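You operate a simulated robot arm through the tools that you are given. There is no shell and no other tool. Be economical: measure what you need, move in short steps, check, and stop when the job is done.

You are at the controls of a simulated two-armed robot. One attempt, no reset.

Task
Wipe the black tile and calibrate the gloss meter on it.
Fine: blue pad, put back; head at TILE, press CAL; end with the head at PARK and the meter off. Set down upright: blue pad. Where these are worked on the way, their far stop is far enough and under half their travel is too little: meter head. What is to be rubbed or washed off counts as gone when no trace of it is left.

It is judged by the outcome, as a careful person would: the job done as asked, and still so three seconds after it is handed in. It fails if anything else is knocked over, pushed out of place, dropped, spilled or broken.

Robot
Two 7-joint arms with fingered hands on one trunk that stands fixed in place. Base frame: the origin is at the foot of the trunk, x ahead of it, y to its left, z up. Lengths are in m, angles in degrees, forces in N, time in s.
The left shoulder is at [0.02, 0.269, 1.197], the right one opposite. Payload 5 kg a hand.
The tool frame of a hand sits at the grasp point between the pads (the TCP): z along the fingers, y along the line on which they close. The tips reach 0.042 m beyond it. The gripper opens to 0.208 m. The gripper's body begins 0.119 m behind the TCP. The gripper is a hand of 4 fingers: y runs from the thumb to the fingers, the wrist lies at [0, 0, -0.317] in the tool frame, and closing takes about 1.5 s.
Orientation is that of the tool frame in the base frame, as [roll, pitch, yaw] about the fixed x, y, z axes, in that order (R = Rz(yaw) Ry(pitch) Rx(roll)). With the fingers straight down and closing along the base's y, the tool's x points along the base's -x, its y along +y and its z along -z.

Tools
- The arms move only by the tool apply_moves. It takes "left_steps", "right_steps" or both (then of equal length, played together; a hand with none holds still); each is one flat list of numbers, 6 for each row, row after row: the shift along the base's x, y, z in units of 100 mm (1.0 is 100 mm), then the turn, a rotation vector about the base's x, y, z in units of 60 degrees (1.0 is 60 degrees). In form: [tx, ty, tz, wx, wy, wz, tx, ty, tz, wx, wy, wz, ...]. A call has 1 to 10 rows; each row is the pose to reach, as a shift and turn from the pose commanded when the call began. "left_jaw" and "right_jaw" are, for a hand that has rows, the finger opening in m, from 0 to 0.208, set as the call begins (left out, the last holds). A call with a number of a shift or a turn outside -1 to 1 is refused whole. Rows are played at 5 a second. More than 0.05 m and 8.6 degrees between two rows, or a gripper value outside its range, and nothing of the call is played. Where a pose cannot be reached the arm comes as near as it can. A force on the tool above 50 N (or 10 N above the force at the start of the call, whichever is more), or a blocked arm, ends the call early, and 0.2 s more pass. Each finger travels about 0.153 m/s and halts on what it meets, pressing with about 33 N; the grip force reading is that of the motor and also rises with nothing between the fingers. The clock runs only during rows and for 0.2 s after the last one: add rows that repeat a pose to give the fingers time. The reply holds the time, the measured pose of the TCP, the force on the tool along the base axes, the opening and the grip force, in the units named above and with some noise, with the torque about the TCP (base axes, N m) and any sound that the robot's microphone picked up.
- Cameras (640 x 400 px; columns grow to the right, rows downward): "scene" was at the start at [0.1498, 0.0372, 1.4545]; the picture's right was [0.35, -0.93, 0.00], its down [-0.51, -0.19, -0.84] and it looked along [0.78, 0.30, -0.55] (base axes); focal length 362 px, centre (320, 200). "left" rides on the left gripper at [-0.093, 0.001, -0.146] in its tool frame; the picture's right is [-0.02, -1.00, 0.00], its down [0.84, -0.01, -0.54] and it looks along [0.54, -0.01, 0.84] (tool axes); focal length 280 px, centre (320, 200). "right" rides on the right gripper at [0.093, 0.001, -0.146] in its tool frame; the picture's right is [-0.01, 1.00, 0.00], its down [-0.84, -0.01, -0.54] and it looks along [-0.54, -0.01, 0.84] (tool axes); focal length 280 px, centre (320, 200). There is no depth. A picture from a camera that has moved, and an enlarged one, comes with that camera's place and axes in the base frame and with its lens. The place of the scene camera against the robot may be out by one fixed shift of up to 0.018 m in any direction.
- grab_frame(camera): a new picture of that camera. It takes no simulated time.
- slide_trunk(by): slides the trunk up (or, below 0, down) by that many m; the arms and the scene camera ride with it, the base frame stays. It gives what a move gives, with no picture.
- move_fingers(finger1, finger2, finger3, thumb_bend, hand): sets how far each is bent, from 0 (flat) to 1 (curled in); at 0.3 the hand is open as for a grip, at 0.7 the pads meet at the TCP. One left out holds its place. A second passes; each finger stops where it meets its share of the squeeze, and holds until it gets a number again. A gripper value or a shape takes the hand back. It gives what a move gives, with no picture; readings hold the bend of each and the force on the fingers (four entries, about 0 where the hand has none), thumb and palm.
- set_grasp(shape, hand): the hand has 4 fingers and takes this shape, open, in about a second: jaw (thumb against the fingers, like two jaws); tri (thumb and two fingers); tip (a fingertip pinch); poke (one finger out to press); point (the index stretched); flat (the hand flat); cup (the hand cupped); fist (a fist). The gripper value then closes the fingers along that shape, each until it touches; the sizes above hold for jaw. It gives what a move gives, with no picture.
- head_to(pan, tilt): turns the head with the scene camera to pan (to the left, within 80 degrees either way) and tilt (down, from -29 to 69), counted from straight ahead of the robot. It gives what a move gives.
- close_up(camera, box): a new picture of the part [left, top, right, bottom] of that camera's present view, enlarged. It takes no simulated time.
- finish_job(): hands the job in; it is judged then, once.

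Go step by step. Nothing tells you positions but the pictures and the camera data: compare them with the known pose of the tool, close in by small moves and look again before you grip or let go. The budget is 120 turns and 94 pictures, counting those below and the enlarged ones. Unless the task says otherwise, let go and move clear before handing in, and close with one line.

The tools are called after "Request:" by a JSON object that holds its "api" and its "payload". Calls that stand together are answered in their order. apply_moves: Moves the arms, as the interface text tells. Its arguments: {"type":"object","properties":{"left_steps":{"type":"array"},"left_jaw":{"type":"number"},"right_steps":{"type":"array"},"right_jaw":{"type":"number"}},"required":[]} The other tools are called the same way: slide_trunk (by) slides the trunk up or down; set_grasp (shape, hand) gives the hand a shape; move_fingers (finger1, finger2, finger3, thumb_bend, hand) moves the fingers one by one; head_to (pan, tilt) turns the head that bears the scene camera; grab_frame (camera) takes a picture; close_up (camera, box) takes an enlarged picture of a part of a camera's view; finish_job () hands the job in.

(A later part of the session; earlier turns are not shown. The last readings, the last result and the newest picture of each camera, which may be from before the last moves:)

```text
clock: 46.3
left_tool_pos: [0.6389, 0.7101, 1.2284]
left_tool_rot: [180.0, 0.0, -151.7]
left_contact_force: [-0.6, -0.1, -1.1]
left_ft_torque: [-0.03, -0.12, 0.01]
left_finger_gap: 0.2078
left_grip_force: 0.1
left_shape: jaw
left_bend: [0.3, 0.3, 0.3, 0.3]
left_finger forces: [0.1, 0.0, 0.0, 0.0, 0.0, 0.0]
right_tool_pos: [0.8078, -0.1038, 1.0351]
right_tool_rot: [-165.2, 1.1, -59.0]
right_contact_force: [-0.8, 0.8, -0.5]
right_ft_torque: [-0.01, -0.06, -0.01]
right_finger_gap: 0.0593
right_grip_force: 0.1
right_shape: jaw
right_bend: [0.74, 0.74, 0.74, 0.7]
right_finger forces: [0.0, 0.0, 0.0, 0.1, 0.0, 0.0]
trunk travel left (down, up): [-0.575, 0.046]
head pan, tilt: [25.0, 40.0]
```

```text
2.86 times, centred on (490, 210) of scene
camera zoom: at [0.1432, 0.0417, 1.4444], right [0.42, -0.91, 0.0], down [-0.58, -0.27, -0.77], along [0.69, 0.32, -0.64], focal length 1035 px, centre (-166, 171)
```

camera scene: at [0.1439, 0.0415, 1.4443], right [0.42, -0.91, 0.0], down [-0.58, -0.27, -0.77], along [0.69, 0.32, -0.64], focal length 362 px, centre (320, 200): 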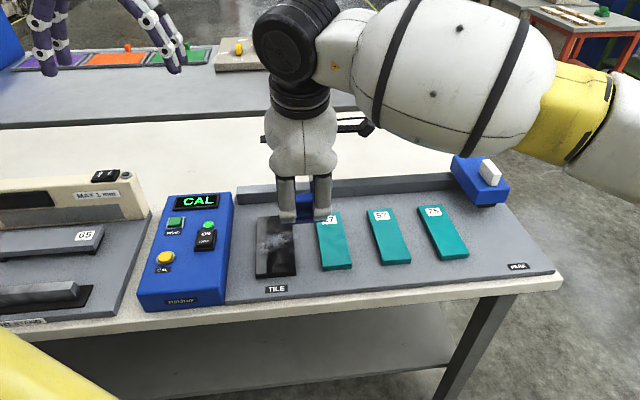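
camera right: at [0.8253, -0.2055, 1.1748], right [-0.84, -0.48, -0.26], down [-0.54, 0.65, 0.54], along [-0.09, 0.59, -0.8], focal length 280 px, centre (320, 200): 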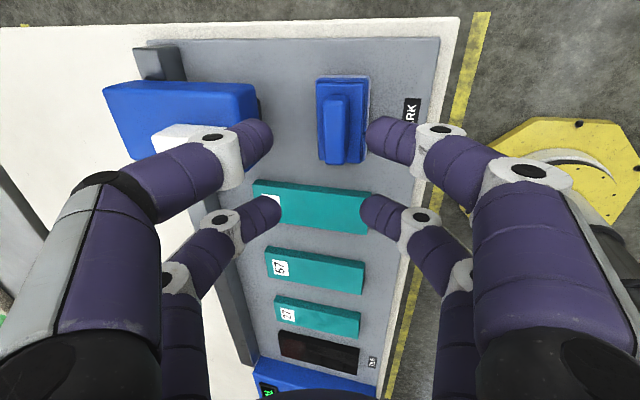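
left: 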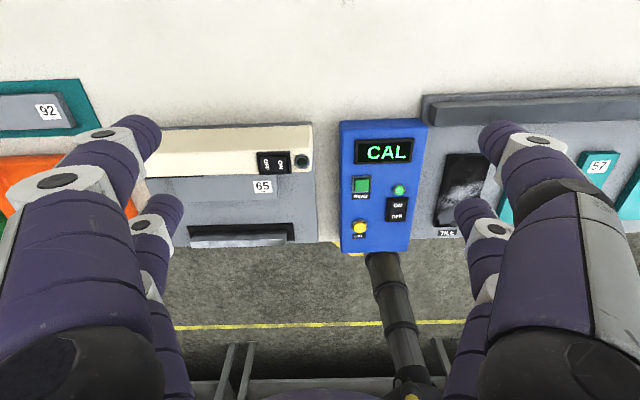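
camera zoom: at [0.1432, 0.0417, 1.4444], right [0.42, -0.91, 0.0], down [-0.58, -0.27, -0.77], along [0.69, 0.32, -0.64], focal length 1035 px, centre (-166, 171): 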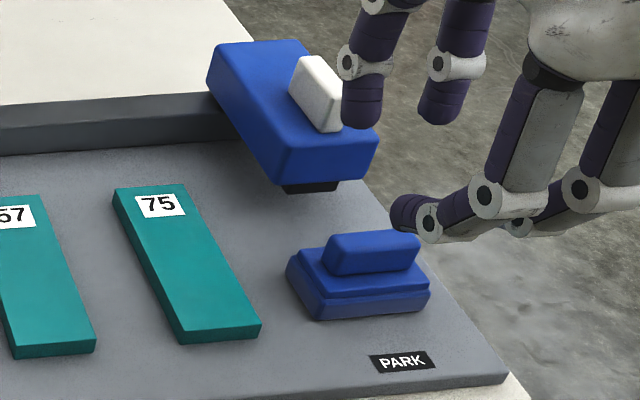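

The pad is back, flat, in its original place. The head slides along the rail from PARK at u≈0.515 to TILE at u≈0.01. I'll raise the right hand and turn it back to the bench-aligned yaw so it can straddle the head.

Request:
{"api": "apply_moves", "payload": {"right_steps": [0, 0, 0.3, -0.065, 0.107, 0, 0, 0, 0.6, -0.13, 0.2135, 0, 0, 0, 0.85, -0.13, 0.2135, 0], "right_jaw": 0.12}}

Request:
{"api": "apply_moves", "payload": {"right_steps": [0, 0, 0, 0, 0, -0.142, 0, 0, 0, 0, 0, -0.284, 0, 0, 0, 0, 0, -0.426, 0, 0, 0, 0, 0, -0.568, 0, 0, 0, 0, 0, -0.71, 0, 0, 0, 0, 0, -0.852, 0, 0, 0, 0, 0, -0.994]}}

Request:
{"api": "apply_moves", "payload": {"right_steps": [0, 0, 0, 0, 0, -0.126, 0, 0, 0, 0, 0, -0.252, 0, 0, 0, 0, 0, -0.378, 0, 0, 0, 0, 0, -0.502]}}

Request:
{"api": "grab_frame", "payload": {"camera": "right"}}

```text
clock: 47.1
left_tool_pos: [0.6379, 0.7088, 1.2277]
left_tool_rot: [180.0, 0.1, -151.6]
left_contact_force: [-0.6, 0.1, -0.3]
left_ft_torque: [0.03, -0.09, -0.01]
left_finger_gap: 0.2078
left_grip_force: 0.0
left_shape: jaw
left_bend: [0.3, 0.3, 0.3, 0.3]
left_finger forces: [0.0, 0.0, 0.1, 0.1, 0.1, 0.0]
right_tool_pos: [0.8046, -0.1044, 1.1206]
right_tool_rot: [179.8, 0.8, -59.1]
right_contact_force: [-1.3, -0.5, -0.1]
right_ft_torque: [-0.02, -0.07, 0.02]
right_finger_gap: 0.12
right_grip_force: 0.0
right_shape: jaw
right_bend: [0.72, 0.72, 0.72, 0.7]
right_finger forces: [0.1, 0.0, 0.1, 0.0, 0.0, 0.0]
trunk travel left (down, up): [-0.575, 0.046]
head pan, tilt: [25.0, 40.0]
```

```text
clock: 48.7
left_tool_pos: [0.637, 0.7082, 1.2268]
left_tool_rot: [180.0, 0.0, -151.7]
left_contact_force: [-0.2, 0.1, 0.1]
left_ft_torque: [0.01, -0.03, 0.0]
left_finger_gap: 0.2078
left_grip_force: 0.1
left_shape: jaw
left_bend: [0.3, 0.3, 0.3, 0.3]
left_finger forces: [0.1, 0.0, 0.0, 0.0, 0.1, 0.0]
right_tool_pos: [0.8082, -0.1058, 1.12]
right_tool_rot: [179.7, 1.0, -118.9]
right_contact_force: [-0.1, -0.4, 0.1]
right_ft_torque: [-0.02, -0.01, -0.02]
right_finger_gap: 0.1195
right_grip_force: 0.1
right_shape: jaw
right_bend: [0.72, 0.72, 0.72, 0.7]
right_finger forces: [0.0, 0.1, 0.0, 0.0, 0.1, 0.0]
trunk travel left (down, up): [-0.575, 0.046]
head pan, tilt: [25.0, 40.0]
```

```text
clock: 49.7
left_tool_pos: [0.6384, 0.7099, 1.2278]
left_tool_rot: [-180.0, 0.1, -151.7]
left_contact_force: [-0.5, 0.1, -0.2]
left_ft_torque: [-0.03, -0.03, 0.02]
left_finger_gap: 0.2081
left_grip_force: 0.1
left_shape: jaw
left_bend: [0.3, 0.3, 0.3, 0.3]
left_finger forces: [0.0, 0.0, 0.0, 0.1, 0.0, 0.0]
right_tool_pos: [0.8078, -0.1052, 1.1193]
right_tool_rot: [179.8, 0.8, -149.1]
right_contact_force: [0.2, -0.2, 0.4]
right_ft_torque: [-0.05, 0.0, 0.02]
right_finger_gap: 0.1196
right_grip_force: 0.1
right_shape: jaw
right_bend: [0.72, 0.72, 0.72, 0.7]
right_finger forces: [0.0, 0.0, 0.1, 0.0, 0.0, 0.1]
trunk travel left (down, up): [-0.575, 0.046]
head pan, tilt: [25.0, 40.0]
```

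```text
36 pictures are left
camera right: at [0.7266, -0.1539, 1.2639], right [-0.5, 0.86, 0.0], down [0.72, 0.42, 0.55], along [0.48, 0.28, -0.83], focal length 280 px, centre (320, 200)
```

right: 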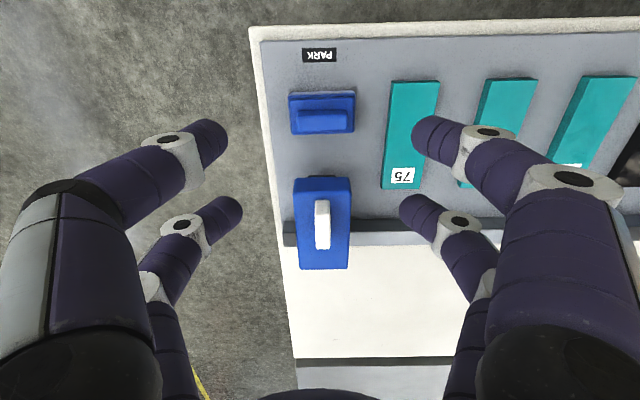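

The head body spans u≈0.466–0.54 and v≈0.742–0.886, and its top is near z 0.94. I'll tilt the hand 30 degrees and go above it to cage it with open fingers.

Request:
{"api": "apply_moves", "payload": {"right_steps": [0.25, 0.16, 0, 0.065, -0.107, 0, 0.5, 0.32, -0.1, 0.13, -0.2135, 0, 0.75, 0.5, -0.3, 0.195, -0.32, 0, 1.0, 0.66, -0.5, 0.26, -0.427, 0], "right_jaw": 0.13}}

Request:
{"api": "grab_frame", "payload": {"camera": "right"}}

Request:
{"api": "grab_frame", "payload": {"camera": "scene"}}

```text
clock: 50.7
left_tool_pos: [0.6396, 0.7094, 1.2274]
left_tool_rot: [-180.0, -0.1, -151.7]
left_contact_force: [0.3, 0.1, -0.1]
left_ft_torque: [0.05, 0.16, -0.03]
left_finger_gap: 0.2077
left_grip_force: 0.0
left_shape: jaw
left_bend: [0.3, 0.3, 0.3, 0.3]
left_finger forces: [0.1, 0.0, 0.0, 0.0, 0.0, 0.0]
right_tool_pos: [0.9068, -0.0403, 1.0724]
right_tool_rot: [179.5, 31.0, -149.0]
right_contact_force: [0.6, -0.7, 1.4]
right_ft_torque: [0.04, 0.17, 0.06]
right_finger_gap: 0.1295
right_grip_force: 0.1
right_shape: jaw
right_bend: [0.31, 0.31, 0.31, 0.71]
right_finger forces: [0.0, 0.0, 0.1, 0.0, 0.0, 0.0]
trunk travel left (down, up): [-0.575, 0.046]
head pan, tilt: [25.0, 40.0]
```

```text
35 pictures are left
camera right: at [0.7744, -0.1206, 1.1477], right [-0.51, 0.86, 0.01], down [0.39, 0.22, 0.9], along [0.77, 0.46, -0.44], focal length 280 px, centre (320, 200)
```

right: 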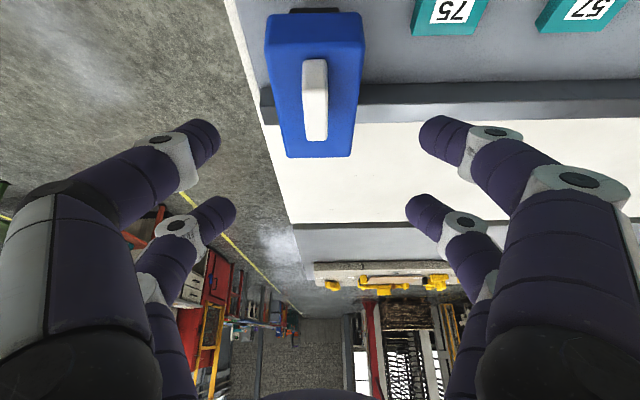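

```text
34 pictures are left
camera scene: at [0.1448, 0.0415, 1.4441], right [0.42, -0.91, 0.0], down [-0.58, -0.27, -0.77], along [0.69, 0.32, -0.64], focal length 362 px, centre (320, 200)
```

scene: 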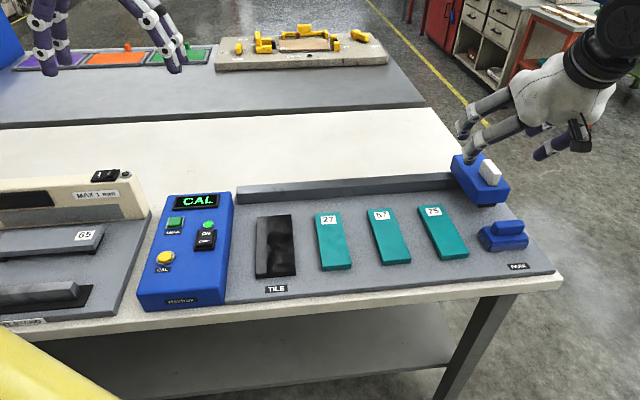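

The hand is centred over the head. Descending to cage it.

Request:
{"api": "apply_moves", "payload": {"right_steps": [0.06, 0.04, -0.2, 0, 0, 0, 0.1, 0.06, -0.4, 0, 0, 0, 0.1, 0.06, -0.6, 0, 0, 0, 0.1, 0.06, -0.8, 0, 0, 0, 0.1, 0.06, -1.0, 0, 0, 0]}}

Request:
{"api": "grab_frame", "payload": {"camera": "right"}}

Request:
{"api": "close_up", "payload": {"camera": "scene", "box": [420, 110, 600, 270]}}

```text
clock: 51.9
left_tool_pos: [0.6383, 0.7102, 1.2266]
left_tool_rot: [-180.0, 0.0, -151.7]
left_contact_force: [1.2, 0.4, -0.1]
left_ft_torque: [0.02, 0.08, 0.01]
left_finger_gap: 0.2078
left_grip_force: 0.0
left_shape: jaw
left_bend: [0.3, 0.3, 0.3, 0.3]
left_finger forces: [0.0, 0.0, 0.1, 0.0, 0.0, 0.0]
right_tool_pos: [0.9181, -0.0346, 0.9682]
right_tool_rot: [179.7, 30.9, -149.0]
right_contact_force: [0.9, -0.6, 0.2]
right_ft_torque: [-0.02, 0.1, 0.05]
right_finger_gap: 0.1295
right_grip_force: 0.1
right_shape: jaw
right_bend: [0.31, 0.31, 0.31, 0.71]
right_finger forces: [0.0, 0.0, 0.0, 0.0, 0.0, 0.0]
trunk travel left (down, up): [-0.575, 0.046]
head pan, tilt: [25.0, 40.0]
```

```text
33 pictures are left
camera right: at [0.7857, -0.1137, 1.0459], right [-0.51, 0.86, 0.01], down [0.39, 0.22, 0.89], along [0.77, 0.46, -0.45], focal length 280 px, centre (320, 200)
```

right: 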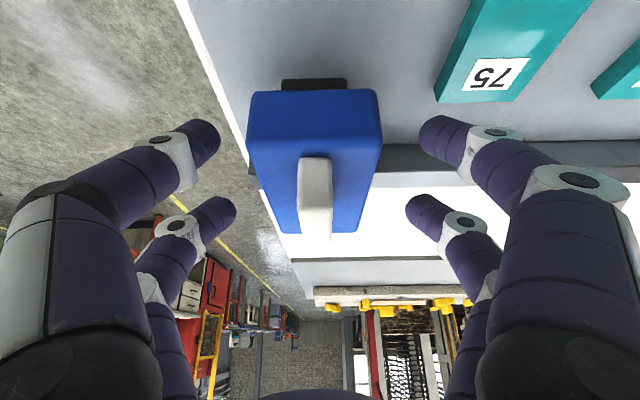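

```text
2.50 times, centred on (510, 190) of scene
camera zoom: at [0.1446, 0.0416, 1.4442], right [0.42, -0.91, 0.0], down [-0.58, -0.27, -0.77], along [0.69, 0.32, -0.64], focal length 905 px, centre (-155, 225)
```

zoom: 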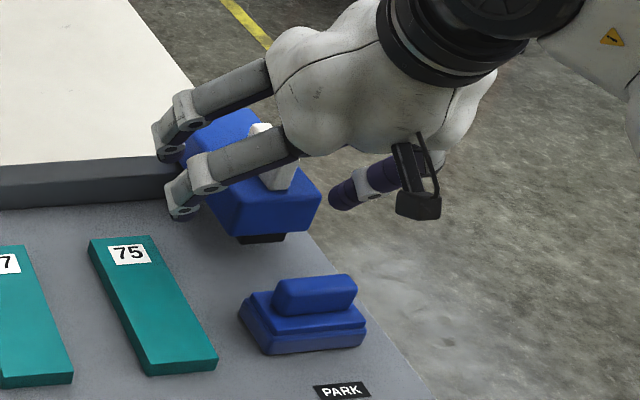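

The fingers straddle the body. I'll go down 12 mm, then slide toward TILE (-u) in small steps.

Request:
{"api": "apply_moves", "payload": {"right_steps": [0, 0, -0.12, 0, 0, 0, -0.08, 0.13, -0.12, 0, 0, 0, -0.16, 0.26, -0.12, 0, 0, 0, -0.24, 0.39, -0.12, 0, 0, 0, -0.32, 0.52, -0.12, 0, 0, 0, -0.4, 0.65, -0.12, 0, 0, 0, -0.48, 0.78, -0.12, 0, 0, 0, -0.56, 0.91, -0.12, 0, 0, 0]}}

Request:
{"api": "grab_frame", "payload": {"camera": "scene"}}

```text
clock: 53.7
left_tool_pos: [0.6376, 0.7096, 1.2282]
left_tool_rot: [179.9, 0.0, -151.6]
left_contact_force: [-0.2, 0.4, 0.4]
left_ft_torque: [-0.05, -0.03, -0.01]
left_finger_gap: 0.208
left_grip_force: 0.1
left_shape: jaw
left_bend: [0.3, 0.3, 0.3, 0.3]
left_finger forces: [0.0, 0.0, 0.1, 0.0, 0.0, 0.0]
right_tool_pos: [0.8605, 0.0573, 0.9586]
right_tool_rot: [179.7, 30.9, -148.9]
right_contact_force: [0.2, 0.5, 0.4]
right_ft_torque: [-0.02, -0.02, -0.05]
right_finger_gap: 0.13
right_grip_force: 0.0
right_shape: jaw
right_bend: [0.31, 0.31, 0.31, 0.71]
right_finger forces: [0.0, 0.0, 0.1, 0.0, 0.0, 0.0]
trunk travel left (down, up): [-0.575, 0.046]
head pan, tilt: [25.0, 40.0]
```

```text
31 pictures are left
camera scene: at [0.1436, 0.0421, 1.4443], right [0.42, -0.91, 0.0], down [-0.58, -0.27, -0.77], along [0.69, 0.32, -0.64], focal length 362 px, centre (320, 200)
```

scene: 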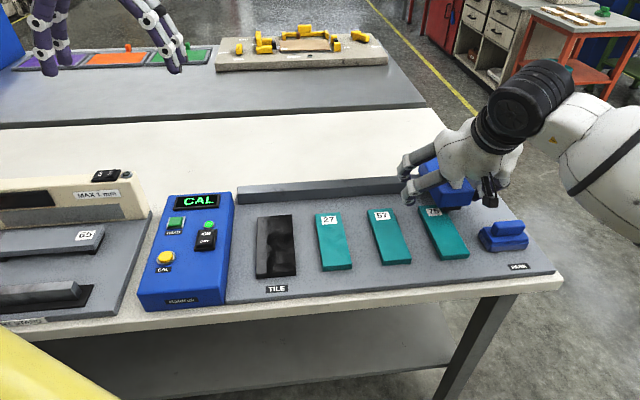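

The head slides smoothly with the hand. Continuing.

Request:
{"api": "apply_moves", "payload": {"right_steps": [-0.1, 0.164, 0, 0, 0, 0, -0.2, 0.328, 0, 0, 0, 0, -0.3, 0.492, 0, 0, 0, 0, -0.4, 0.656, 0, 0, 0, 0, -0.5, 0.82, 0, 0, 0, 0, -0.6, 0.98, 0, 0, 0, 0]}}

Request:
{"api": "apply_moves", "payload": {"right_steps": [-0.1, 0.164, 0, 0, 0, 0, -0.2, 0.328, 0, 0, 0, 0, -0.3, 0.492, 0, 0, 0, 0, -0.4, 0.656, 0, 0, 0, 0, -0.5, 0.82, 0, 0, 0, 0, -0.6, 0.98, 0, 0, 0, 0]}}

Request:
{"api": "grab_frame", "payload": {"camera": "scene"}}

Request:
{"api": "grab_frame", "payload": {"camera": "right"}}

```text
clock: 55.1
left_tool_pos: [0.638, 0.7097, 1.2271]
left_tool_rot: [-179.9, 0.1, -151.6]
left_contact_force: [-0.1, 1.1, -1.1]
left_ft_torque: [-0.06, -0.07, -0.02]
left_finger_gap: 0.2079
left_grip_force: 0.1
left_shape: jaw
left_bend: [0.3, 0.3, 0.3, 0.3]
left_finger forces: [0.0, 0.0, 0.0, 0.0, 0.0, 0.1]
right_tool_pos: [0.8006, 0.1561, 0.958]
right_tool_rot: [179.7, 30.8, -149.0]
right_contact_force: [0.3, 0.1, -1.2]
right_ft_torque: [-0.01, 0.01, 0.03]
right_finger_gap: 0.13
right_grip_force: 0.1
right_shape: jaw
right_bend: [0.31, 0.31, 0.31, 0.71]
right_finger forces: [0.0, 0.0, 0.0, 0.1, 0.1, 0.0]
trunk travel left (down, up): [-0.575, 0.046]
head pan, tilt: [25.0, 40.0]
```

```text
clock: 56.5
left_tool_pos: [0.6393, 0.7097, 1.2282]
left_tool_rot: [-180.0, 0.1, -151.6]
left_contact_force: [0.0, -0.3, 0.3]
left_ft_torque: [-0.05, -0.08, 0.01]
left_finger_gap: 0.2079
left_grip_force: 0.1
left_shape: jaw
left_bend: [0.3, 0.3, 0.3, 0.3]
left_finger forces: [0.1, 0.0, 0.1, 0.0, 0.0, 0.1]
right_tool_pos: [0.7415, 0.2556, 0.9577]
right_tool_rot: [179.6, 30.9, -148.9]
right_contact_force: [-0.4, 0.6, 0.0]
right_ft_torque: [-0.02, 0.02, -0.01]
right_finger_gap: 0.1301
right_grip_force: 0.1
right_shape: jaw
right_bend: [0.31, 0.31, 0.31, 0.71]
right_finger forces: [0.0, 0.0, 0.1, 0.1, 0.1, 0.0]
trunk travel left (down, up): [-0.575, 0.046]
head pan, tilt: [25.0, 40.0]
```

```text
30 pictures are left
camera scene: at [0.1436, 0.0421, 1.4443], right [0.42, -0.91, 0.0], down [-0.58, -0.27, -0.77], along [0.69, 0.32, -0.64], focal length 362 px, centre (320, 200)
```

scene: 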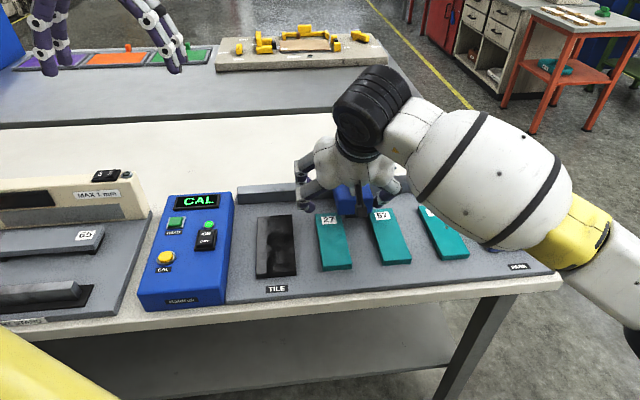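

```text
29 pictures are left
camera right: at [0.6096, 0.1759, 1.0357], right [-0.51, 0.86, 0.01], down [0.39, 0.22, 0.89], along [0.77, 0.46, -0.45], focal length 280 px, centre (320, 200)
```

right: 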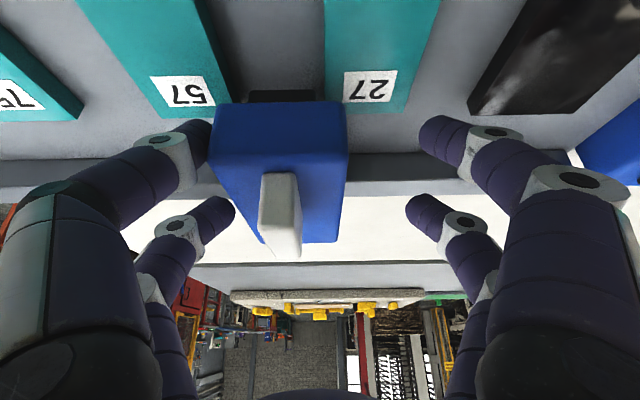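

Head is at u≈0.20. I'll narrow the cage so the fingers clear the meter, and continue.

Request:
{"api": "apply_moves", "payload": {"right_steps": [0, 0, 0, 0, 0, 0, 0, 0, 0, 0, 0, 0, -0.1, 0.164, 0, 0, 0, 0, -0.2, 0.328, 0, 0, 0, 0, -0.3, 0.492, 0, 0, 0, 0, -0.4, 0.656, 0, 0, 0, 0, -0.5, 0.82, 0, 0, 0, 0], "right_jaw": 0.095}}

Request:
{"api": "grab_frame", "payload": {"camera": "right"}}

Request:
{"api": "close_up", "payload": {"camera": "scene", "box": [200, 130, 400, 300]}}

```text
clock: 58.1
left_tool_pos: [0.6369, 0.7105, 1.2266]
left_tool_rot: [-180.0, -0.2, -151.6]
left_contact_force: [-0.6, 1.0, -0.7]
left_ft_torque: [-0.09, -0.03, -0.04]
left_finger_gap: 0.2079
left_grip_force: 0.1
left_shape: jaw
left_bend: [0.3, 0.3, 0.3, 0.3]
left_finger forces: [0.0, 0.1, 0.0, 0.0, 0.0, 0.0]
right_tool_pos: [0.6926, 0.3374, 0.9577]
right_tool_rot: [179.8, 30.9, -148.9]
right_contact_force: [8.5, 7.3, -0.3]
right_ft_torque: [-0.06, -0.26, -0.04]
right_finger_gap: 0.0871
right_grip_force: 32.9
right_shape: jaw
right_bend: [0.73, 0.73, 0.72, 0.7]
right_finger forces: [30.8, 30.3, 29.7, 0.0, 30.6, 0.0]
trunk travel left (down, up): [-0.575, 0.046]
head pan, tilt: [25.0, 40.0]
```

```text
28 pictures are left
camera right: at [0.5596, 0.2577, 1.0351], right [-0.51, 0.86, 0.01], down [0.39, 0.22, 0.9], along [0.77, 0.46, -0.45], focal length 280 px, centre (320, 200)
```

right: 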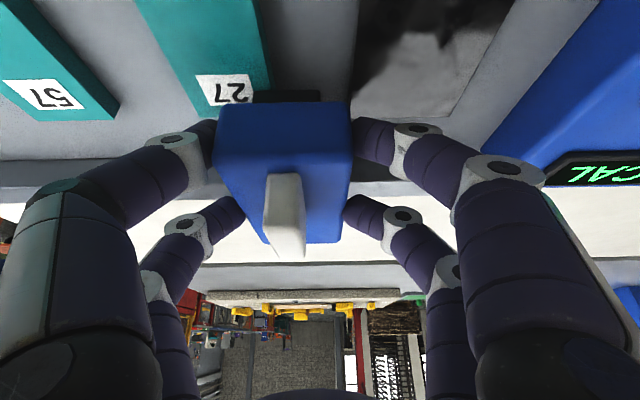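

```text
2.35 times, centred on (300, 215) of scene
camera zoom: at [0.144, 0.0426, 1.4443], right [0.42, -0.91, 0.0], down [-0.58, -0.27, -0.77], along [0.69, 0.32, -0.64], focal length 852 px, centre (367, 165)
```

zoom: 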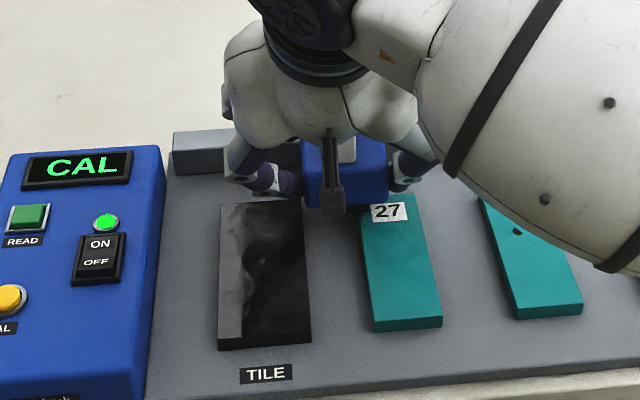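

The fingers now hold the body's sides, with about 0.1 m left to go to TILE. I'll loosen slightly and continue.

Request:
{"api": "apply_moves", "payload": {"right_steps": [0, 0, 0, 0, 0, 0, -0.1, 0.164, 0, 0, 0, 0, -0.2, 0.328, 0, 0, 0, 0, -0.3, 0.492, 0, 0, 0, 0, -0.4, 0.656, 0, 0, 0, 0], "right_jaw": 0.105}}

Request:
{"api": "grab_frame", "payload": {"camera": "right"}}

Request:
{"api": "close_up", "payload": {"camera": "scene", "box": [200, 130, 400, 300]}}

```text
clock: 59.5
left_tool_pos: [0.6381, 0.7093, 1.2272]
left_tool_rot: [180.0, 0.0, -151.7]
left_contact_force: [0.5, -1.5, -0.7]
left_ft_torque: [0.06, 0.02, 0.01]
left_finger_gap: 0.208
left_grip_force: 0.0
left_shape: jaw
left_bend: [0.3, 0.3, 0.3, 0.3]
left_finger forces: [0.0, 0.0, 0.0, 0.0, 0.1, 0.0]
right_tool_pos: [0.6927, 0.3587, 0.9437]
right_tool_rot: [-179.8, 30.3, -152.0]
right_contact_force: [0.2, 0.6, 0.2]
right_ft_torque: [0.03, 0.02, 0.05]
right_finger_gap: 0.1053
right_grip_force: 0.0
right_shape: jaw
right_bend: [0.73, 0.73, 0.73, 0.7]
right_finger forces: [0.1, 0.1, 0.0, 0.0, 0.1, 0.0]
trunk travel left (down, up): [-0.575, 0.046]
head pan, tilt: [25.0, 40.0]
stopped in row 5 (right hand): the arm was blocked; the commanded pose is now the measured one
```

```text
26 pictures are left
camera right: at [0.556, 0.2882, 1.0235], right [-0.46, 0.89, 0.0], down [0.41, 0.21, 0.89], along [0.79, 0.41, -0.45], focal length 280 px, centre (320, 200)
```

right: 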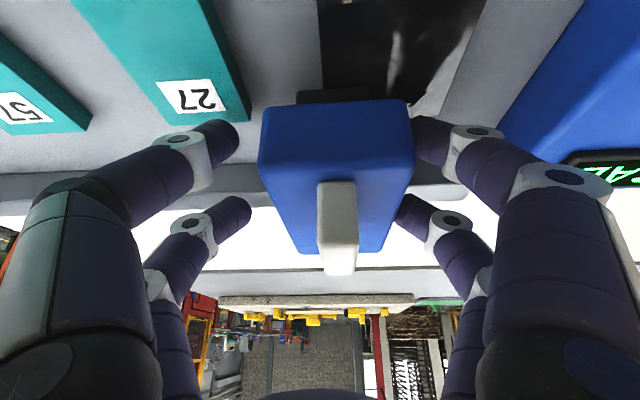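

```text
2.35 times, centred on (300, 215) of scene
camera zoom: at [0.1441, 0.0414, 1.4443], right [0.42, -0.91, 0.0], down [-0.58, -0.27, -0.77], along [0.69, 0.32, -0.64], focal length 852 px, centre (367, 165)
```

zoom: 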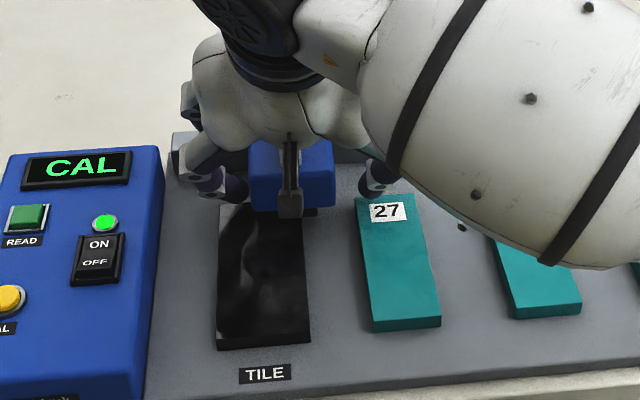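

The right arm is at its limit with the head about 35 mm short of TILE. I'll withdraw the right hand upward and away, and bring the left hand in to finish the slide.

Request:
{"api": "apply_moves", "payload": {"right_steps": [0, 0, 0.25, 0, 0, 0, 0, 0, 0.5, 0, 0, 0, 0, 0, 0.75, 0, 0, 0, 0, 0, 1.0, 0, 0, 0, 0.0, -0.4, 1.0, 0, 0, 0, 0, -0.8, 1.0, 0, 0, 0]}}

Request:
{"api": "apply_moves", "payload": {"right_steps": [0, -0.33, 0, 0, 0, 0, 0, -0.66, 0, 0, 0, 0, 0, -1.0, 0, 0, 0, 0], "left_steps": [0.07, -0.33, -0.2, 0, 0, 0.025, 0.14, -0.66, -0.4, 0, 0, 0.05, 0.2, -1.0, -0.6, 0, 0, 0.05], "left_jaw": 0.13}}

Request:
{"api": "apply_moves", "payload": {"right_steps": [0, -0.33, 0, 0, 0, 0, 0, -0.66, 0, 0, 0, 0, 0, -1.0, 0, 0, 0, 0], "left_steps": [0.07, -0.33, -0.2, 0, 0, 0, 0.14, -0.66, -0.4, 0, 0, 0, 0.2, -1.0, -0.6, 0, 0, 0]}}

Request:
{"api": "apply_moves", "payload": {"right_steps": [0, -0.33, 0, 0, 0, 0, 0, -0.66, 0, 0, 0, 0, 0, -1.0, 0, 0, 0, 0], "left_steps": [0.07, -0.33, 0, 0, 0, 0, 0.14, -0.66, 0, 0, 0, 0, 0.2, -1.0, 0, 0, 0, 0]}}

Request:
{"api": "grab_frame", "payload": {"camera": "scene"}}

Request:
{"api": "grab_frame", "payload": {"camera": "left"}}

```text
clock: 60.9
left_tool_pos: [0.6399, 0.7084, 1.2273]
left_tool_rot: [179.9, 0.0, -151.8]
left_contact_force: [0.4, -0.4, 0.7]
left_ft_torque: [0.18, 0.1, -0.01]
left_finger_gap: 0.2081
left_grip_force: 0.0
left_shape: jaw
left_bend: [0.3, 0.3, 0.3, 0.3]
left_finger forces: [0.0, 0.0, 0.0, 0.0, 0.0, 0.0]
right_tool_pos: [0.6871, 0.2849, 1.0477]
right_tool_rot: [-179.8, 30.6, -151.7]
right_contact_force: [-0.3, 0.0, -0.1]
right_ft_torque: [0.03, -0.11, 0.0]
right_finger_gap: 0.1051
right_grip_force: 0.0
right_shape: jaw
right_bend: [0.73, 0.73, 0.73, 0.7]
right_finger forces: [0.0, 0.0, 0.0, 0.0, 0.1, 0.0]
trunk travel left (down, up): [-0.575, 0.046]
head pan, tilt: [25.0, 40.0]
```

```text
clock: 61.7
left_tool_pos: [0.6589, 0.6062, 1.1705]
left_tool_rot: [179.8, 0.1, -148.7]
left_contact_force: [1.3, -2.2, 0.4]
left_ft_torque: [0.42, 0.17, -0.02]
left_finger_gap: 0.1304
left_grip_force: 0.1
left_shape: jaw
left_bend: [0.31, 0.31, 0.31, 0.71]
left_finger forces: [0.1, 0.0, 0.1, 0.1, 0.0, 0.0]
right_tool_pos: [0.6907, 0.181, 1.0453]
right_tool_rot: [-179.9, 30.4, -151.9]
right_contact_force: [0.3, -1.8, 1.2]
right_ft_torque: [0.25, 0.09, 0.13]
right_finger_gap: 0.105
right_grip_force: 0.1
right_shape: jaw
right_bend: [0.73, 0.73, 0.73, 0.7]
right_finger forces: [0.1, 0.0, 0.0, 0.0, 0.0, 0.1]
trunk travel left (down, up): [-0.575, 0.046]
head pan, tilt: [25.0, 40.0]
```

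```text
clock: 62.5
left_tool_pos: [0.6793, 0.5058, 1.1089]
left_tool_rot: [179.9, 0.1, -148.8]
left_contact_force: [0.5, -2.8, 1.0]
left_ft_torque: [0.39, 0.13, 0.01]
left_finger_gap: 0.1302
left_grip_force: 0.0
left_shape: jaw
left_bend: [0.31, 0.31, 0.31, 0.71]
left_finger forces: [0.0, 0.0, 0.0, 0.0, 0.0, 0.1]
right_tool_pos: [0.6901, 0.0811, 1.0453]
right_tool_rot: [-179.9, 30.5, -152.0]
right_contact_force: [0.1, -2.4, -0.2]
right_ft_torque: [0.29, 0.09, 0.17]
right_finger_gap: 0.1048
right_grip_force: 0.1
right_shape: jaw
right_bend: [0.73, 0.73, 0.73, 0.7]
right_finger forces: [0.0, 0.0, 0.1, 0.1, 0.0, 0.1]
trunk travel left (down, up): [-0.575, 0.046]
head pan, tilt: [25.0, 40.0]
```

```text
clock: 63.3
left_tool_pos: [0.6989, 0.408, 1.1061]
left_tool_rot: [179.9, -0.1, -148.7]
left_contact_force: [0.0, -2.4, 0.1]
left_ft_torque: [0.36, 0.09, -0.02]
left_finger_gap: 0.1302
left_grip_force: 0.1
left_shape: jaw
left_bend: [0.31, 0.31, 0.31, 0.71]
left_finger forces: [0.1, 0.1, 0.0, 0.0, 0.1, 0.0]
right_tool_pos: [0.6884, -0.0184, 1.0439]
right_tool_rot: [-179.8, 30.4, -151.8]
right_contact_force: [1.1, -2.2, -0.7]
right_ft_torque: [0.28, 0.04, 0.14]
right_finger_gap: 0.105
right_grip_force: 0.2
right_shape: jaw
right_bend: [0.73, 0.73, 0.73, 0.7]
right_finger forces: [0.0, 0.0, 0.0, 0.0, 0.0, 0.0]
trunk travel left (down, up): [-0.575, 0.046]
head pan, tilt: [25.0, 40.0]
```

```text
24 pictures are left
camera scene: at [0.1446, 0.0388, 1.4442], right [0.42, -0.91, 0.0], down [-0.58, -0.27, -0.77], along [0.69, 0.32, -0.64], focal length 362 px, centre (320, 200)
```

scene: 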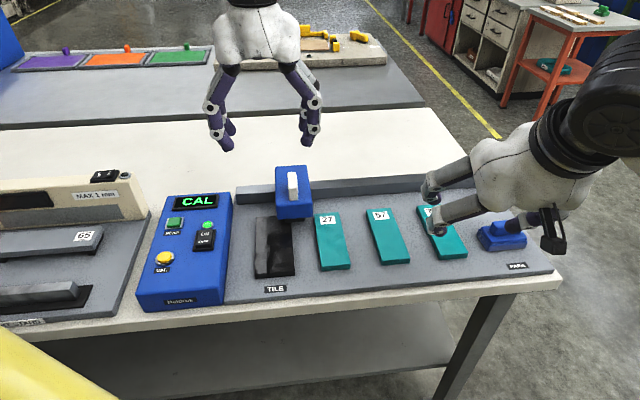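

```text
23 pictures are left
camera left: at [0.778, 0.4587, 1.2537], right [0.53, -0.85, 0.0], down [-0.71, -0.45, 0.54], along [-0.46, -0.28, -0.84], focal length 280 px, centre (320, 200)
```

left: 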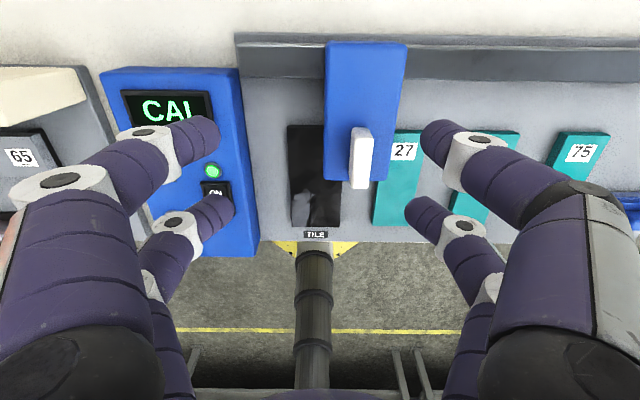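

From the left camera, the head is at u≈0.058 and the tile at u≈0.007. I'll straddle the head with the left hand.

Request:
{"api": "apply_moves", "payload": {"left_steps": [0.04, -0.25, 0, 0, 0, 0, 0.08, -0.51, 0, 0, 0, 0, 0.08, -0.51, -0.25, 0, 0, 0, 0.08, -0.51, -0.5, 0, 0, 0, 0.08, -0.51, -0.75, 0, 0, 0, 0.08, -0.51, -1.0, 0, 0, 0]}}

Request:
{"api": "grab_frame", "payload": {"camera": "left"}}

Request:
{"api": "close_up", "payload": {"camera": "scene", "box": [180, 100, 400, 290]}}

```text
clock: 64.7
left_tool_pos: [0.7057, 0.3582, 1.0067]
left_tool_rot: [180.0, -0.1, -148.7]
left_contact_force: [0.6, 0.6, -0.2]
left_ft_torque: [-0.07, 0.04, -0.01]
left_finger_gap: 0.1304
left_grip_force: 0.1
left_shape: jaw
left_bend: [0.31, 0.31, 0.31, 0.71]
left_finger forces: [0.0, 0.0, 0.0, 0.0, 0.0, 0.0]
right_tool_pos: [0.6894, -0.0137, 1.0464]
right_tool_rot: [-179.7, 30.4, -151.7]
right_contact_force: [0.8, 0.1, -1.1]
right_ft_torque: [-0.03, 0.05, -0.04]
right_finger_gap: 0.1053
right_grip_force: 0.0
right_shape: jaw
right_bend: [0.73, 0.73, 0.73, 0.7]
right_finger forces: [0.1, 0.0, 0.0, 0.0, 0.0, 0.0]
trunk travel left (down, up): [-0.575, 0.046]
head pan, tilt: [25.0, 40.0]
```

```text
22 pictures are left
camera left: at [0.785, 0.4087, 1.153], right [0.53, -0.85, 0.0], down [-0.71, -0.45, 0.54], along [-0.46, -0.29, -0.84], focal length 280 px, centre (320, 200)
```

left: 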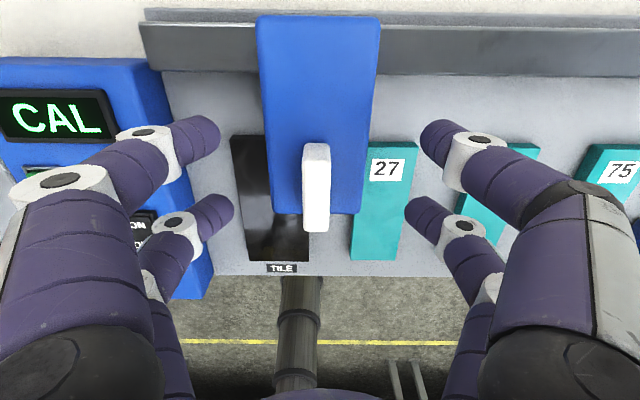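

```text
2.11 times, centred on (290, 195) of scene
camera zoom: at [0.1444, 0.042, 1.4442], right [0.42, -0.91, 0.0], down [-0.58, -0.27, -0.77], along [0.69, 0.32, -0.64], focal length 762 px, centre (383, 210)
```

zoom: 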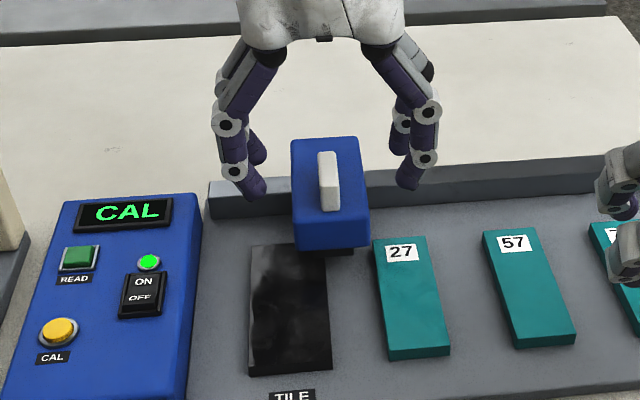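

Well centred. I'll narrow the cage to clear the meter, lower to z≈0.962, and slide toward TILE.

Request:
{"api": "apply_moves", "payload": {"left_steps": [0, 0, -0.1, 0, 0, 0, 0, 0, -0.25, 0, 0, 0, 0, 0, -0.45, 0, 0, 0, -0.05, 0.085, -0.45, 0, 0, 0, -0.1, 0.17, -0.45, 0, 0, 0, -0.15, 0.256, -0.45, 0, 0, 0, -0.2, 0.34, -0.45, 0, 0, 0], "left_jaw": 0.105}}

Request:
{"api": "grab_frame", "payload": {"camera": "left"}}

Request:
{"api": "close_up", "payload": {"camera": "scene", "box": [180, 100, 400, 290]}}

```text
clock: 66.3
left_tool_pos: [0.6869, 0.3925, 0.9627]
left_tool_rot: [180.0, 0.0, -148.7]
left_contact_force: [0.1, 0.4, -0.1]
left_ft_torque: [-0.02, 0.02, 0.03]
left_finger_gap: 0.1059
left_grip_force: 0.0
left_shape: jaw
left_bend: [0.73, 0.73, 0.73, 0.7]
left_finger forces: [0.1, 0.0, 0.0, 0.1, 0.0, 0.0]
right_tool_pos: [0.6883, -0.0137, 1.0453]
right_tool_rot: [-179.7, 30.5, -151.7]
right_contact_force: [0.3, 0.1, 0.1]
right_ft_torque: [0.03, -0.03, -0.02]
right_finger_gap: 0.1049
right_grip_force: 0.2
right_shape: jaw
right_bend: [0.73, 0.73, 0.73, 0.7]
right_finger forces: [0.0, 0.1, 0.0, 0.0, 0.1, 0.0]
trunk travel left (down, up): [-0.575, 0.046]
head pan, tilt: [25.0, 40.0]
```

```text
20 pictures are left
camera left: at [0.7661, 0.4443, 1.1096], right [0.53, -0.85, 0.0], down [-0.71, -0.45, 0.54], along [-0.46, -0.29, -0.84], focal length 280 px, centre (320, 200)
```

left: 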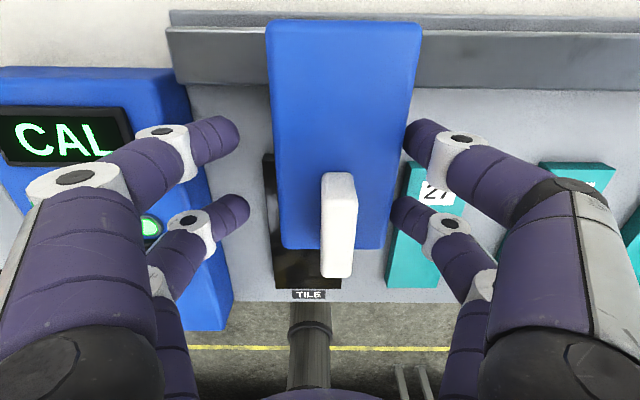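

```text
2.11 times, centred on (290, 195) of scene
camera zoom: at [0.1437, 0.0418, 1.4443], right [0.42, -0.91, 0.0], down [-0.58, -0.27, -0.77], along [0.69, 0.32, -0.64], focal length 762 px, centre (383, 210)
```

zoom: 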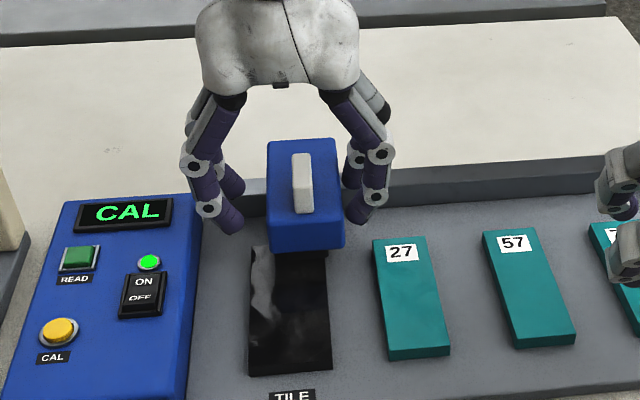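

About 20 mm remains. Continuing in small steps and watching for the stop.

Request:
{"api": "apply_moves", "payload": {"left_steps": [-0.04, 0.068, 0, 0, 0, 0, -0.08, 0.137, 0, 0, 0, 0, -0.115, 0.188, 0, 0, 0, 0, -0.115, 0.188, 0, 0, 0, 0]}}

Request:
{"api": "grab_frame", "payload": {"camera": "left"}}

Request:
{"api": "close_up", "payload": {"camera": "scene", "box": [230, 150, 330, 290]}}

```text
clock: 67.3
left_tool_pos: [0.6748, 0.4108, 0.9616]
left_tool_rot: [180.0, 0.0, -148.6]
left_contact_force: [0.0, -1.2, 0.1]
left_ft_torque: [0.01, 0.02, -0.03]
left_finger_gap: 0.1059
left_grip_force: 0.0
left_shape: jaw
left_bend: [0.73, 0.73, 0.73, 0.7]
left_finger forces: [0.0, 0.0, 0.0, 0.1, 0.0, 0.1]
right_tool_pos: [0.6878, -0.0146, 1.0468]
right_tool_rot: [-179.7, 30.5, -151.7]
right_contact_force: [-0.7, -0.1, 0.7]
right_ft_torque: [-0.01, -0.02, 0.02]
right_finger_gap: 0.1051
right_grip_force: 0.1
right_shape: jaw
right_bend: [0.73, 0.73, 0.73, 0.7]
right_finger forces: [0.0, 0.1, 0.1, 0.0, 0.0, 0.0]
trunk travel left (down, up): [-0.575, 0.046]
head pan, tilt: [25.0, 40.0]
```

```text
18 pictures are left
camera left: at [0.7543, 0.4624, 1.1089], right [0.53, -0.85, 0.0], down [-0.71, -0.45, 0.54], along [-0.46, -0.29, -0.84], focal length 280 px, centre (320, 200)
```

left: 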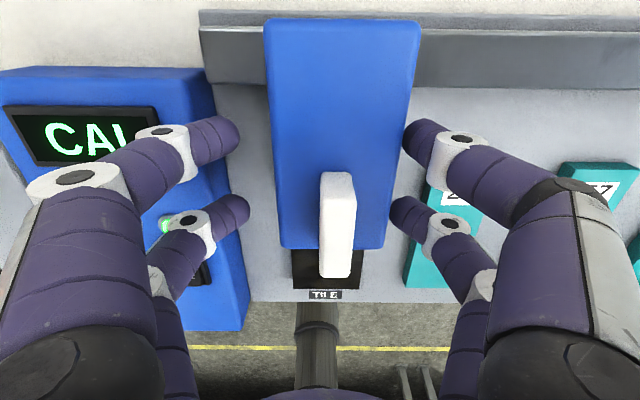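

```text
2.86 times, centred on (280, 220) of scene
camera zoom: at [0.1439, 0.0416, 1.4443], right [0.42, -0.91, 0.0], down [-0.58, -0.27, -0.77], along [0.69, 0.32, -0.64], focal length 1035 px, centre (434, 143)
```

zoom: 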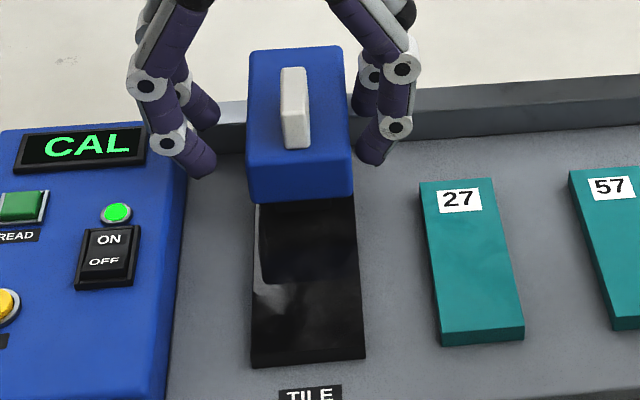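

The head is now aligned with the tile to about 1 mm. I'll nudge 4 mm more to see if there's a stop.

Request:
{"api": "apply_moves", "payload": {"left_steps": [-0.01, 0.017, 0, 0, 0, 0, -0.02, 0.034, 0, 0, 0, 0, -0.02, 0.034, 0, 0, 0, 0]}}

```text
clock: 68.1
left_tool_pos: [0.6725, 0.4148, 0.9622]
left_tool_rot: [180.0, 0.0, -148.7]
left_contact_force: [1.5, -0.7, -0.1]
left_ft_torque: [-0.04, -0.01, 0.03]
left_finger_gap: 0.1059
left_grip_force: 0.0
left_shape: jaw
left_bend: [0.73, 0.73, 0.73, 0.7]
left_finger forces: [0.0, 0.1, 0.7, 0.0, 0.7, 0.0]
right_tool_pos: [0.6879, -0.014, 1.0464]
right_tool_rot: [-179.6, 30.6, -151.7]
right_contact_force: [-0.3, 0.5, 0.6]
right_ft_torque: [0.0, 0.02, 0.0]
right_finger_gap: 0.1049
right_grip_force: 0.0
right_shape: jaw
right_bend: [0.73, 0.73, 0.73, 0.7]
right_finger forces: [0.1, 0.1, 0.1, 0.0, 0.1, 0.1]
trunk travel left (down, up): [-0.575, 0.046]
head pan, tilt: [25.0, 40.0]
```

Request:
{"api": "apply_moves", "payload": {"left_steps": [-0.01, 0.017, 0, 0, 0, 0, -0.02, 0.034, 0, 0, 0, 0, -0.02, 0.034, 0, 0, 0, 0]}}

Request:
{"api": "grab_frame", "payload": {"camera": "left"}}

```text
clock: 68.9
left_tool_pos: [0.6699, 0.4185, 0.9611]
left_tool_rot: [-180.0, 0.1, -148.5]
left_contact_force: [-0.3, -0.9, -2.9]
left_ft_torque: [-0.22, -0.19, -0.03]
left_finger_gap: 0.0847
left_grip_force: 33.3
left_shape: jaw
left_bend: [0.73, 0.73, 0.72, 0.7]
left_finger forces: [29.6, 29.6, 29.8, 0.0, 30.3, 0.0]
right_tool_pos: [0.6874, -0.0154, 1.0456]
right_tool_rot: [-179.7, 30.4, -151.7]
right_contact_force: [0.2, -0.3, 0.6]
right_ft_torque: [0.01, 0.01, -0.02]
right_finger_gap: 0.105
right_grip_force: 0.0
right_shape: jaw
right_bend: [0.73, 0.73, 0.73, 0.7]
right_finger forces: [0.0, 0.0, 0.0, 0.1, 0.0, 0.0]
trunk travel left (down, up): [-0.575, 0.046]
head pan, tilt: [25.0, 40.0]
```

```text
16 pictures are left
camera left: at [0.7501, 0.4692, 1.1086], right [0.53, -0.85, 0.0], down [-0.71, -0.45, 0.54], along [-0.46, -0.29, -0.84], focal length 280 px, centre (320, 200)
```

left: 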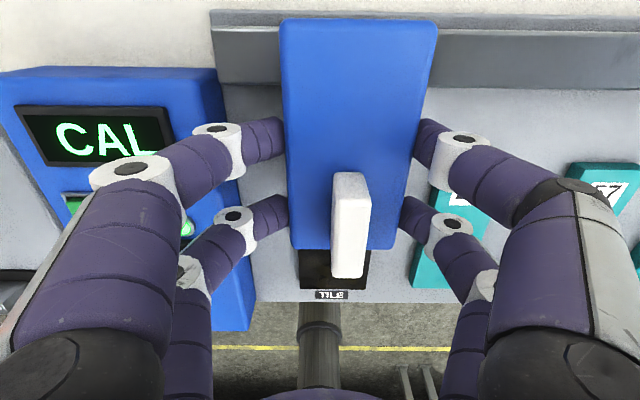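

The head has reached its stop at TILE: the hand advanced while the head stayed. I'll open, rise clear, and form a poke finger for the CAL button.

Request:
{"api": "apply_moves", "payload": {"left_steps": [0, 0, 0, 0, 0, 0, 0, 0, 0, 0, 0, 0, 0.02, -0.03, 0.25, 0, 0, 0, 0.02, -0.03, 0.5, 0, 0, 0, 0.02, -0.03, 0.75, 0, 0, 0, 0.02, -0.03, 1.0, 0, 0, 0], "left_jaw": 0.11}}

Request:
{"api": "apply_moves", "payload": {"left_steps": [-0.25, 0.15, 0.2, 0, 0, 0, -0.5, 0.3, 0.2, 0, 0, 0, -0.75, 0.45, 0.2, 0, 0, 0, -1.0, 0.6, 0.2, 0, 0, 0]}}

Request:
{"api": "apply_moves", "payload": {"left_steps": [-0.25, 0.15, 0, 0, 0, 0, -0.5, 0.3, 0, 0, 0, 0, -0.75, 0.5, 0, 0, 0, 0]}}

Request:
{"api": "set_grasp", "payload": {"shape": "poke", "hand": "left"}}

Request:
{"api": "grab_frame", "payload": {"camera": "left"}}

Request:
{"api": "grab_frame", "payload": {"camera": "scene"}}

```text
clock: 70.3
left_tool_pos: [0.6722, 0.4148, 1.0627]
left_tool_rot: [179.9, 0.0, -148.5]
left_contact_force: [-1.2, -0.3, 0.2]
left_ft_torque: [0.0, -0.01, -0.01]
left_finger_gap: 0.032
left_grip_force: 33.5
left_shape: jaw
left_bend: [0.71, 0.7, 0.76, 0.73]
left_finger forces: [0.0, 0.0, 0.0, 0.1, 0.0, 0.1]
right_tool_pos: [0.6875, -0.0153, 1.0457]
right_tool_rot: [-179.6, 30.4, -151.7]
right_contact_force: [-0.5, -0.4, -0.8]
right_ft_torque: [0.02, 0.0, -0.02]
right_finger_gap: 0.1053
right_grip_force: 0.1
right_shape: jaw
right_bend: [0.73, 0.73, 0.73, 0.7]
right_finger forces: [0.0, 0.1, 0.0, 0.0, 0.0, 0.0]
trunk travel left (down, up): [-0.575, 0.046]
head pan, tilt: [25.0, 40.0]
```

```text
clock: 71.3
left_tool_pos: [0.5729, 0.4749, 1.0835]
left_tool_rot: [180.0, 0.1, -148.7]
left_contact_force: [0.0, 0.5, 0.3]
left_ft_torque: [-0.04, -0.05, -0.01]
left_finger_gap: 0.032
left_grip_force: 32.8
left_shape: jaw
left_bend: [0.71, 0.7, 0.76, 0.73]
left_finger forces: [0.1, 0.0, 0.0, 0.1, 0.0, 0.1]
right_tool_pos: [0.6885, -0.0134, 1.0457]
right_tool_rot: [-179.7, 30.5, -151.6]
right_contact_force: [-0.9, 0.0, 0.1]
right_ft_torque: [-0.05, -0.02, -0.02]
right_finger_gap: 0.1052
right_grip_force: 0.0
right_shape: jaw
right_bend: [0.73, 0.73, 0.73, 0.7]
right_finger forces: [0.1, 0.1, 0.0, 0.0, 0.0, 0.0]
trunk travel left (down, up): [-0.575, 0.046]
head pan, tilt: [25.0, 40.0]
```

```text
clock: 72.1
left_tool_pos: [0.4968, 0.5257, 1.0829]
left_tool_rot: [-180.0, 0.0, -148.6]
left_contact_force: [-0.1, 1.3, 0.0]
left_ft_torque: [-0.14, -0.05, -0.02]
left_finger_gap: 0.0322
left_grip_force: 32.8
left_shape: jaw
left_bend: [0.71, 0.7, 0.76, 0.73]
left_finger forces: [0.0, 0.0, 0.1, 0.1, 0.0, 0.0]
right_tool_pos: [0.6875, -0.0125, 1.0462]
right_tool_rot: [-179.7, 30.5, -151.5]
right_contact_force: [-1.6, 1.5, 0.1]
right_ft_torque: [-0.21, -0.04, -0.07]
right_finger_gap: 0.105
right_grip_force: 0.1
right_shape: jaw
right_bend: [0.73, 0.73, 0.73, 0.7]
right_finger forces: [0.1, 0.0, 0.0, 0.0, 0.0, 0.0]
trunk travel left (down, up): [-0.575, 0.046]
head pan, tilt: [25.0, 40.0]
```

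```text
clock: 73.0
left_tool_pos: [0.4983, 0.5233, 1.0823]
left_tool_rot: [-180.0, 0.0, -148.7]
left_contact_force: [0.8, -0.4, 0.0]
left_ft_torque: [0.01, 0.05, -0.01]
left_finger_gap: 0.0
left_grip_force: 0.0
left_shape: poke
left_bend: [1.0, 1.0, 1.0, 0.33]
left_finger forces: [0.0, 0.0, 0.1, 0.0, 0.0, 0.0]
right_tool_pos: [0.6887, -0.0156, 1.0463]
right_tool_rot: [-179.8, 30.5, -151.8]
right_contact_force: [0.0, -0.7, 0.3]
right_ft_torque: [0.03, 0.04, 0.02]
right_finger_gap: 0.1051
right_grip_force: 0.0
right_shape: jaw
right_bend: [0.73, 0.73, 0.73, 0.7]
right_finger forces: [0.0, 0.0, 0.1, 0.1, 0.0, 0.1]
trunk travel left (down, up): [-0.575, 0.046]
head pan, tilt: [25.0, 40.0]
```

```text
15 pictures are left
camera left: at [0.5776, 0.5747, 1.2296], right [0.53, -0.85, 0.0], down [-0.71, -0.45, 0.54], along [-0.46, -0.29, -0.84], focal length 280 px, centre (320, 200)
```

left: 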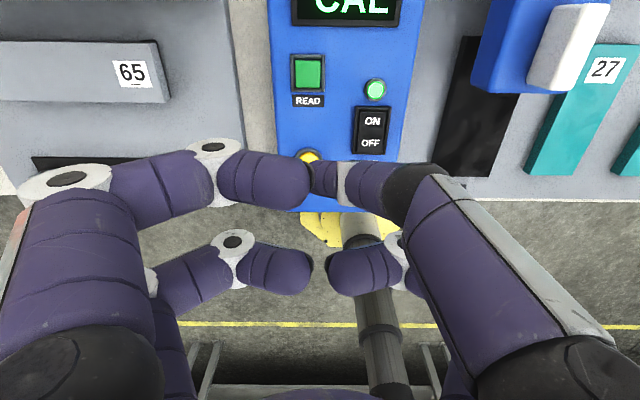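

```text
14 pictures are left
camera scene: at [0.1441, 0.0414, 1.4442], right [0.42, -0.91, 0.0], down [-0.58, -0.27, -0.77], along [0.69, 0.32, -0.64], focal length 362 px, centre (320, 200)
```

scene: 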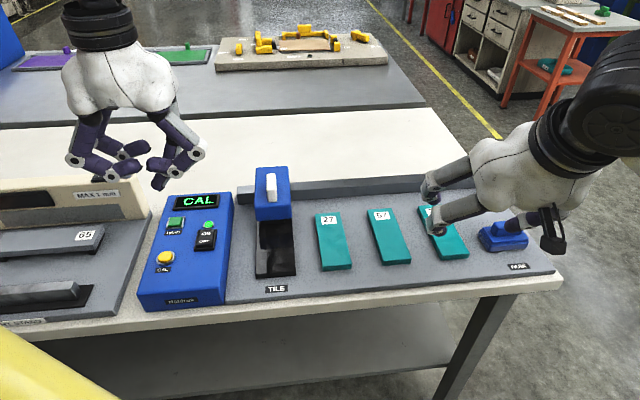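

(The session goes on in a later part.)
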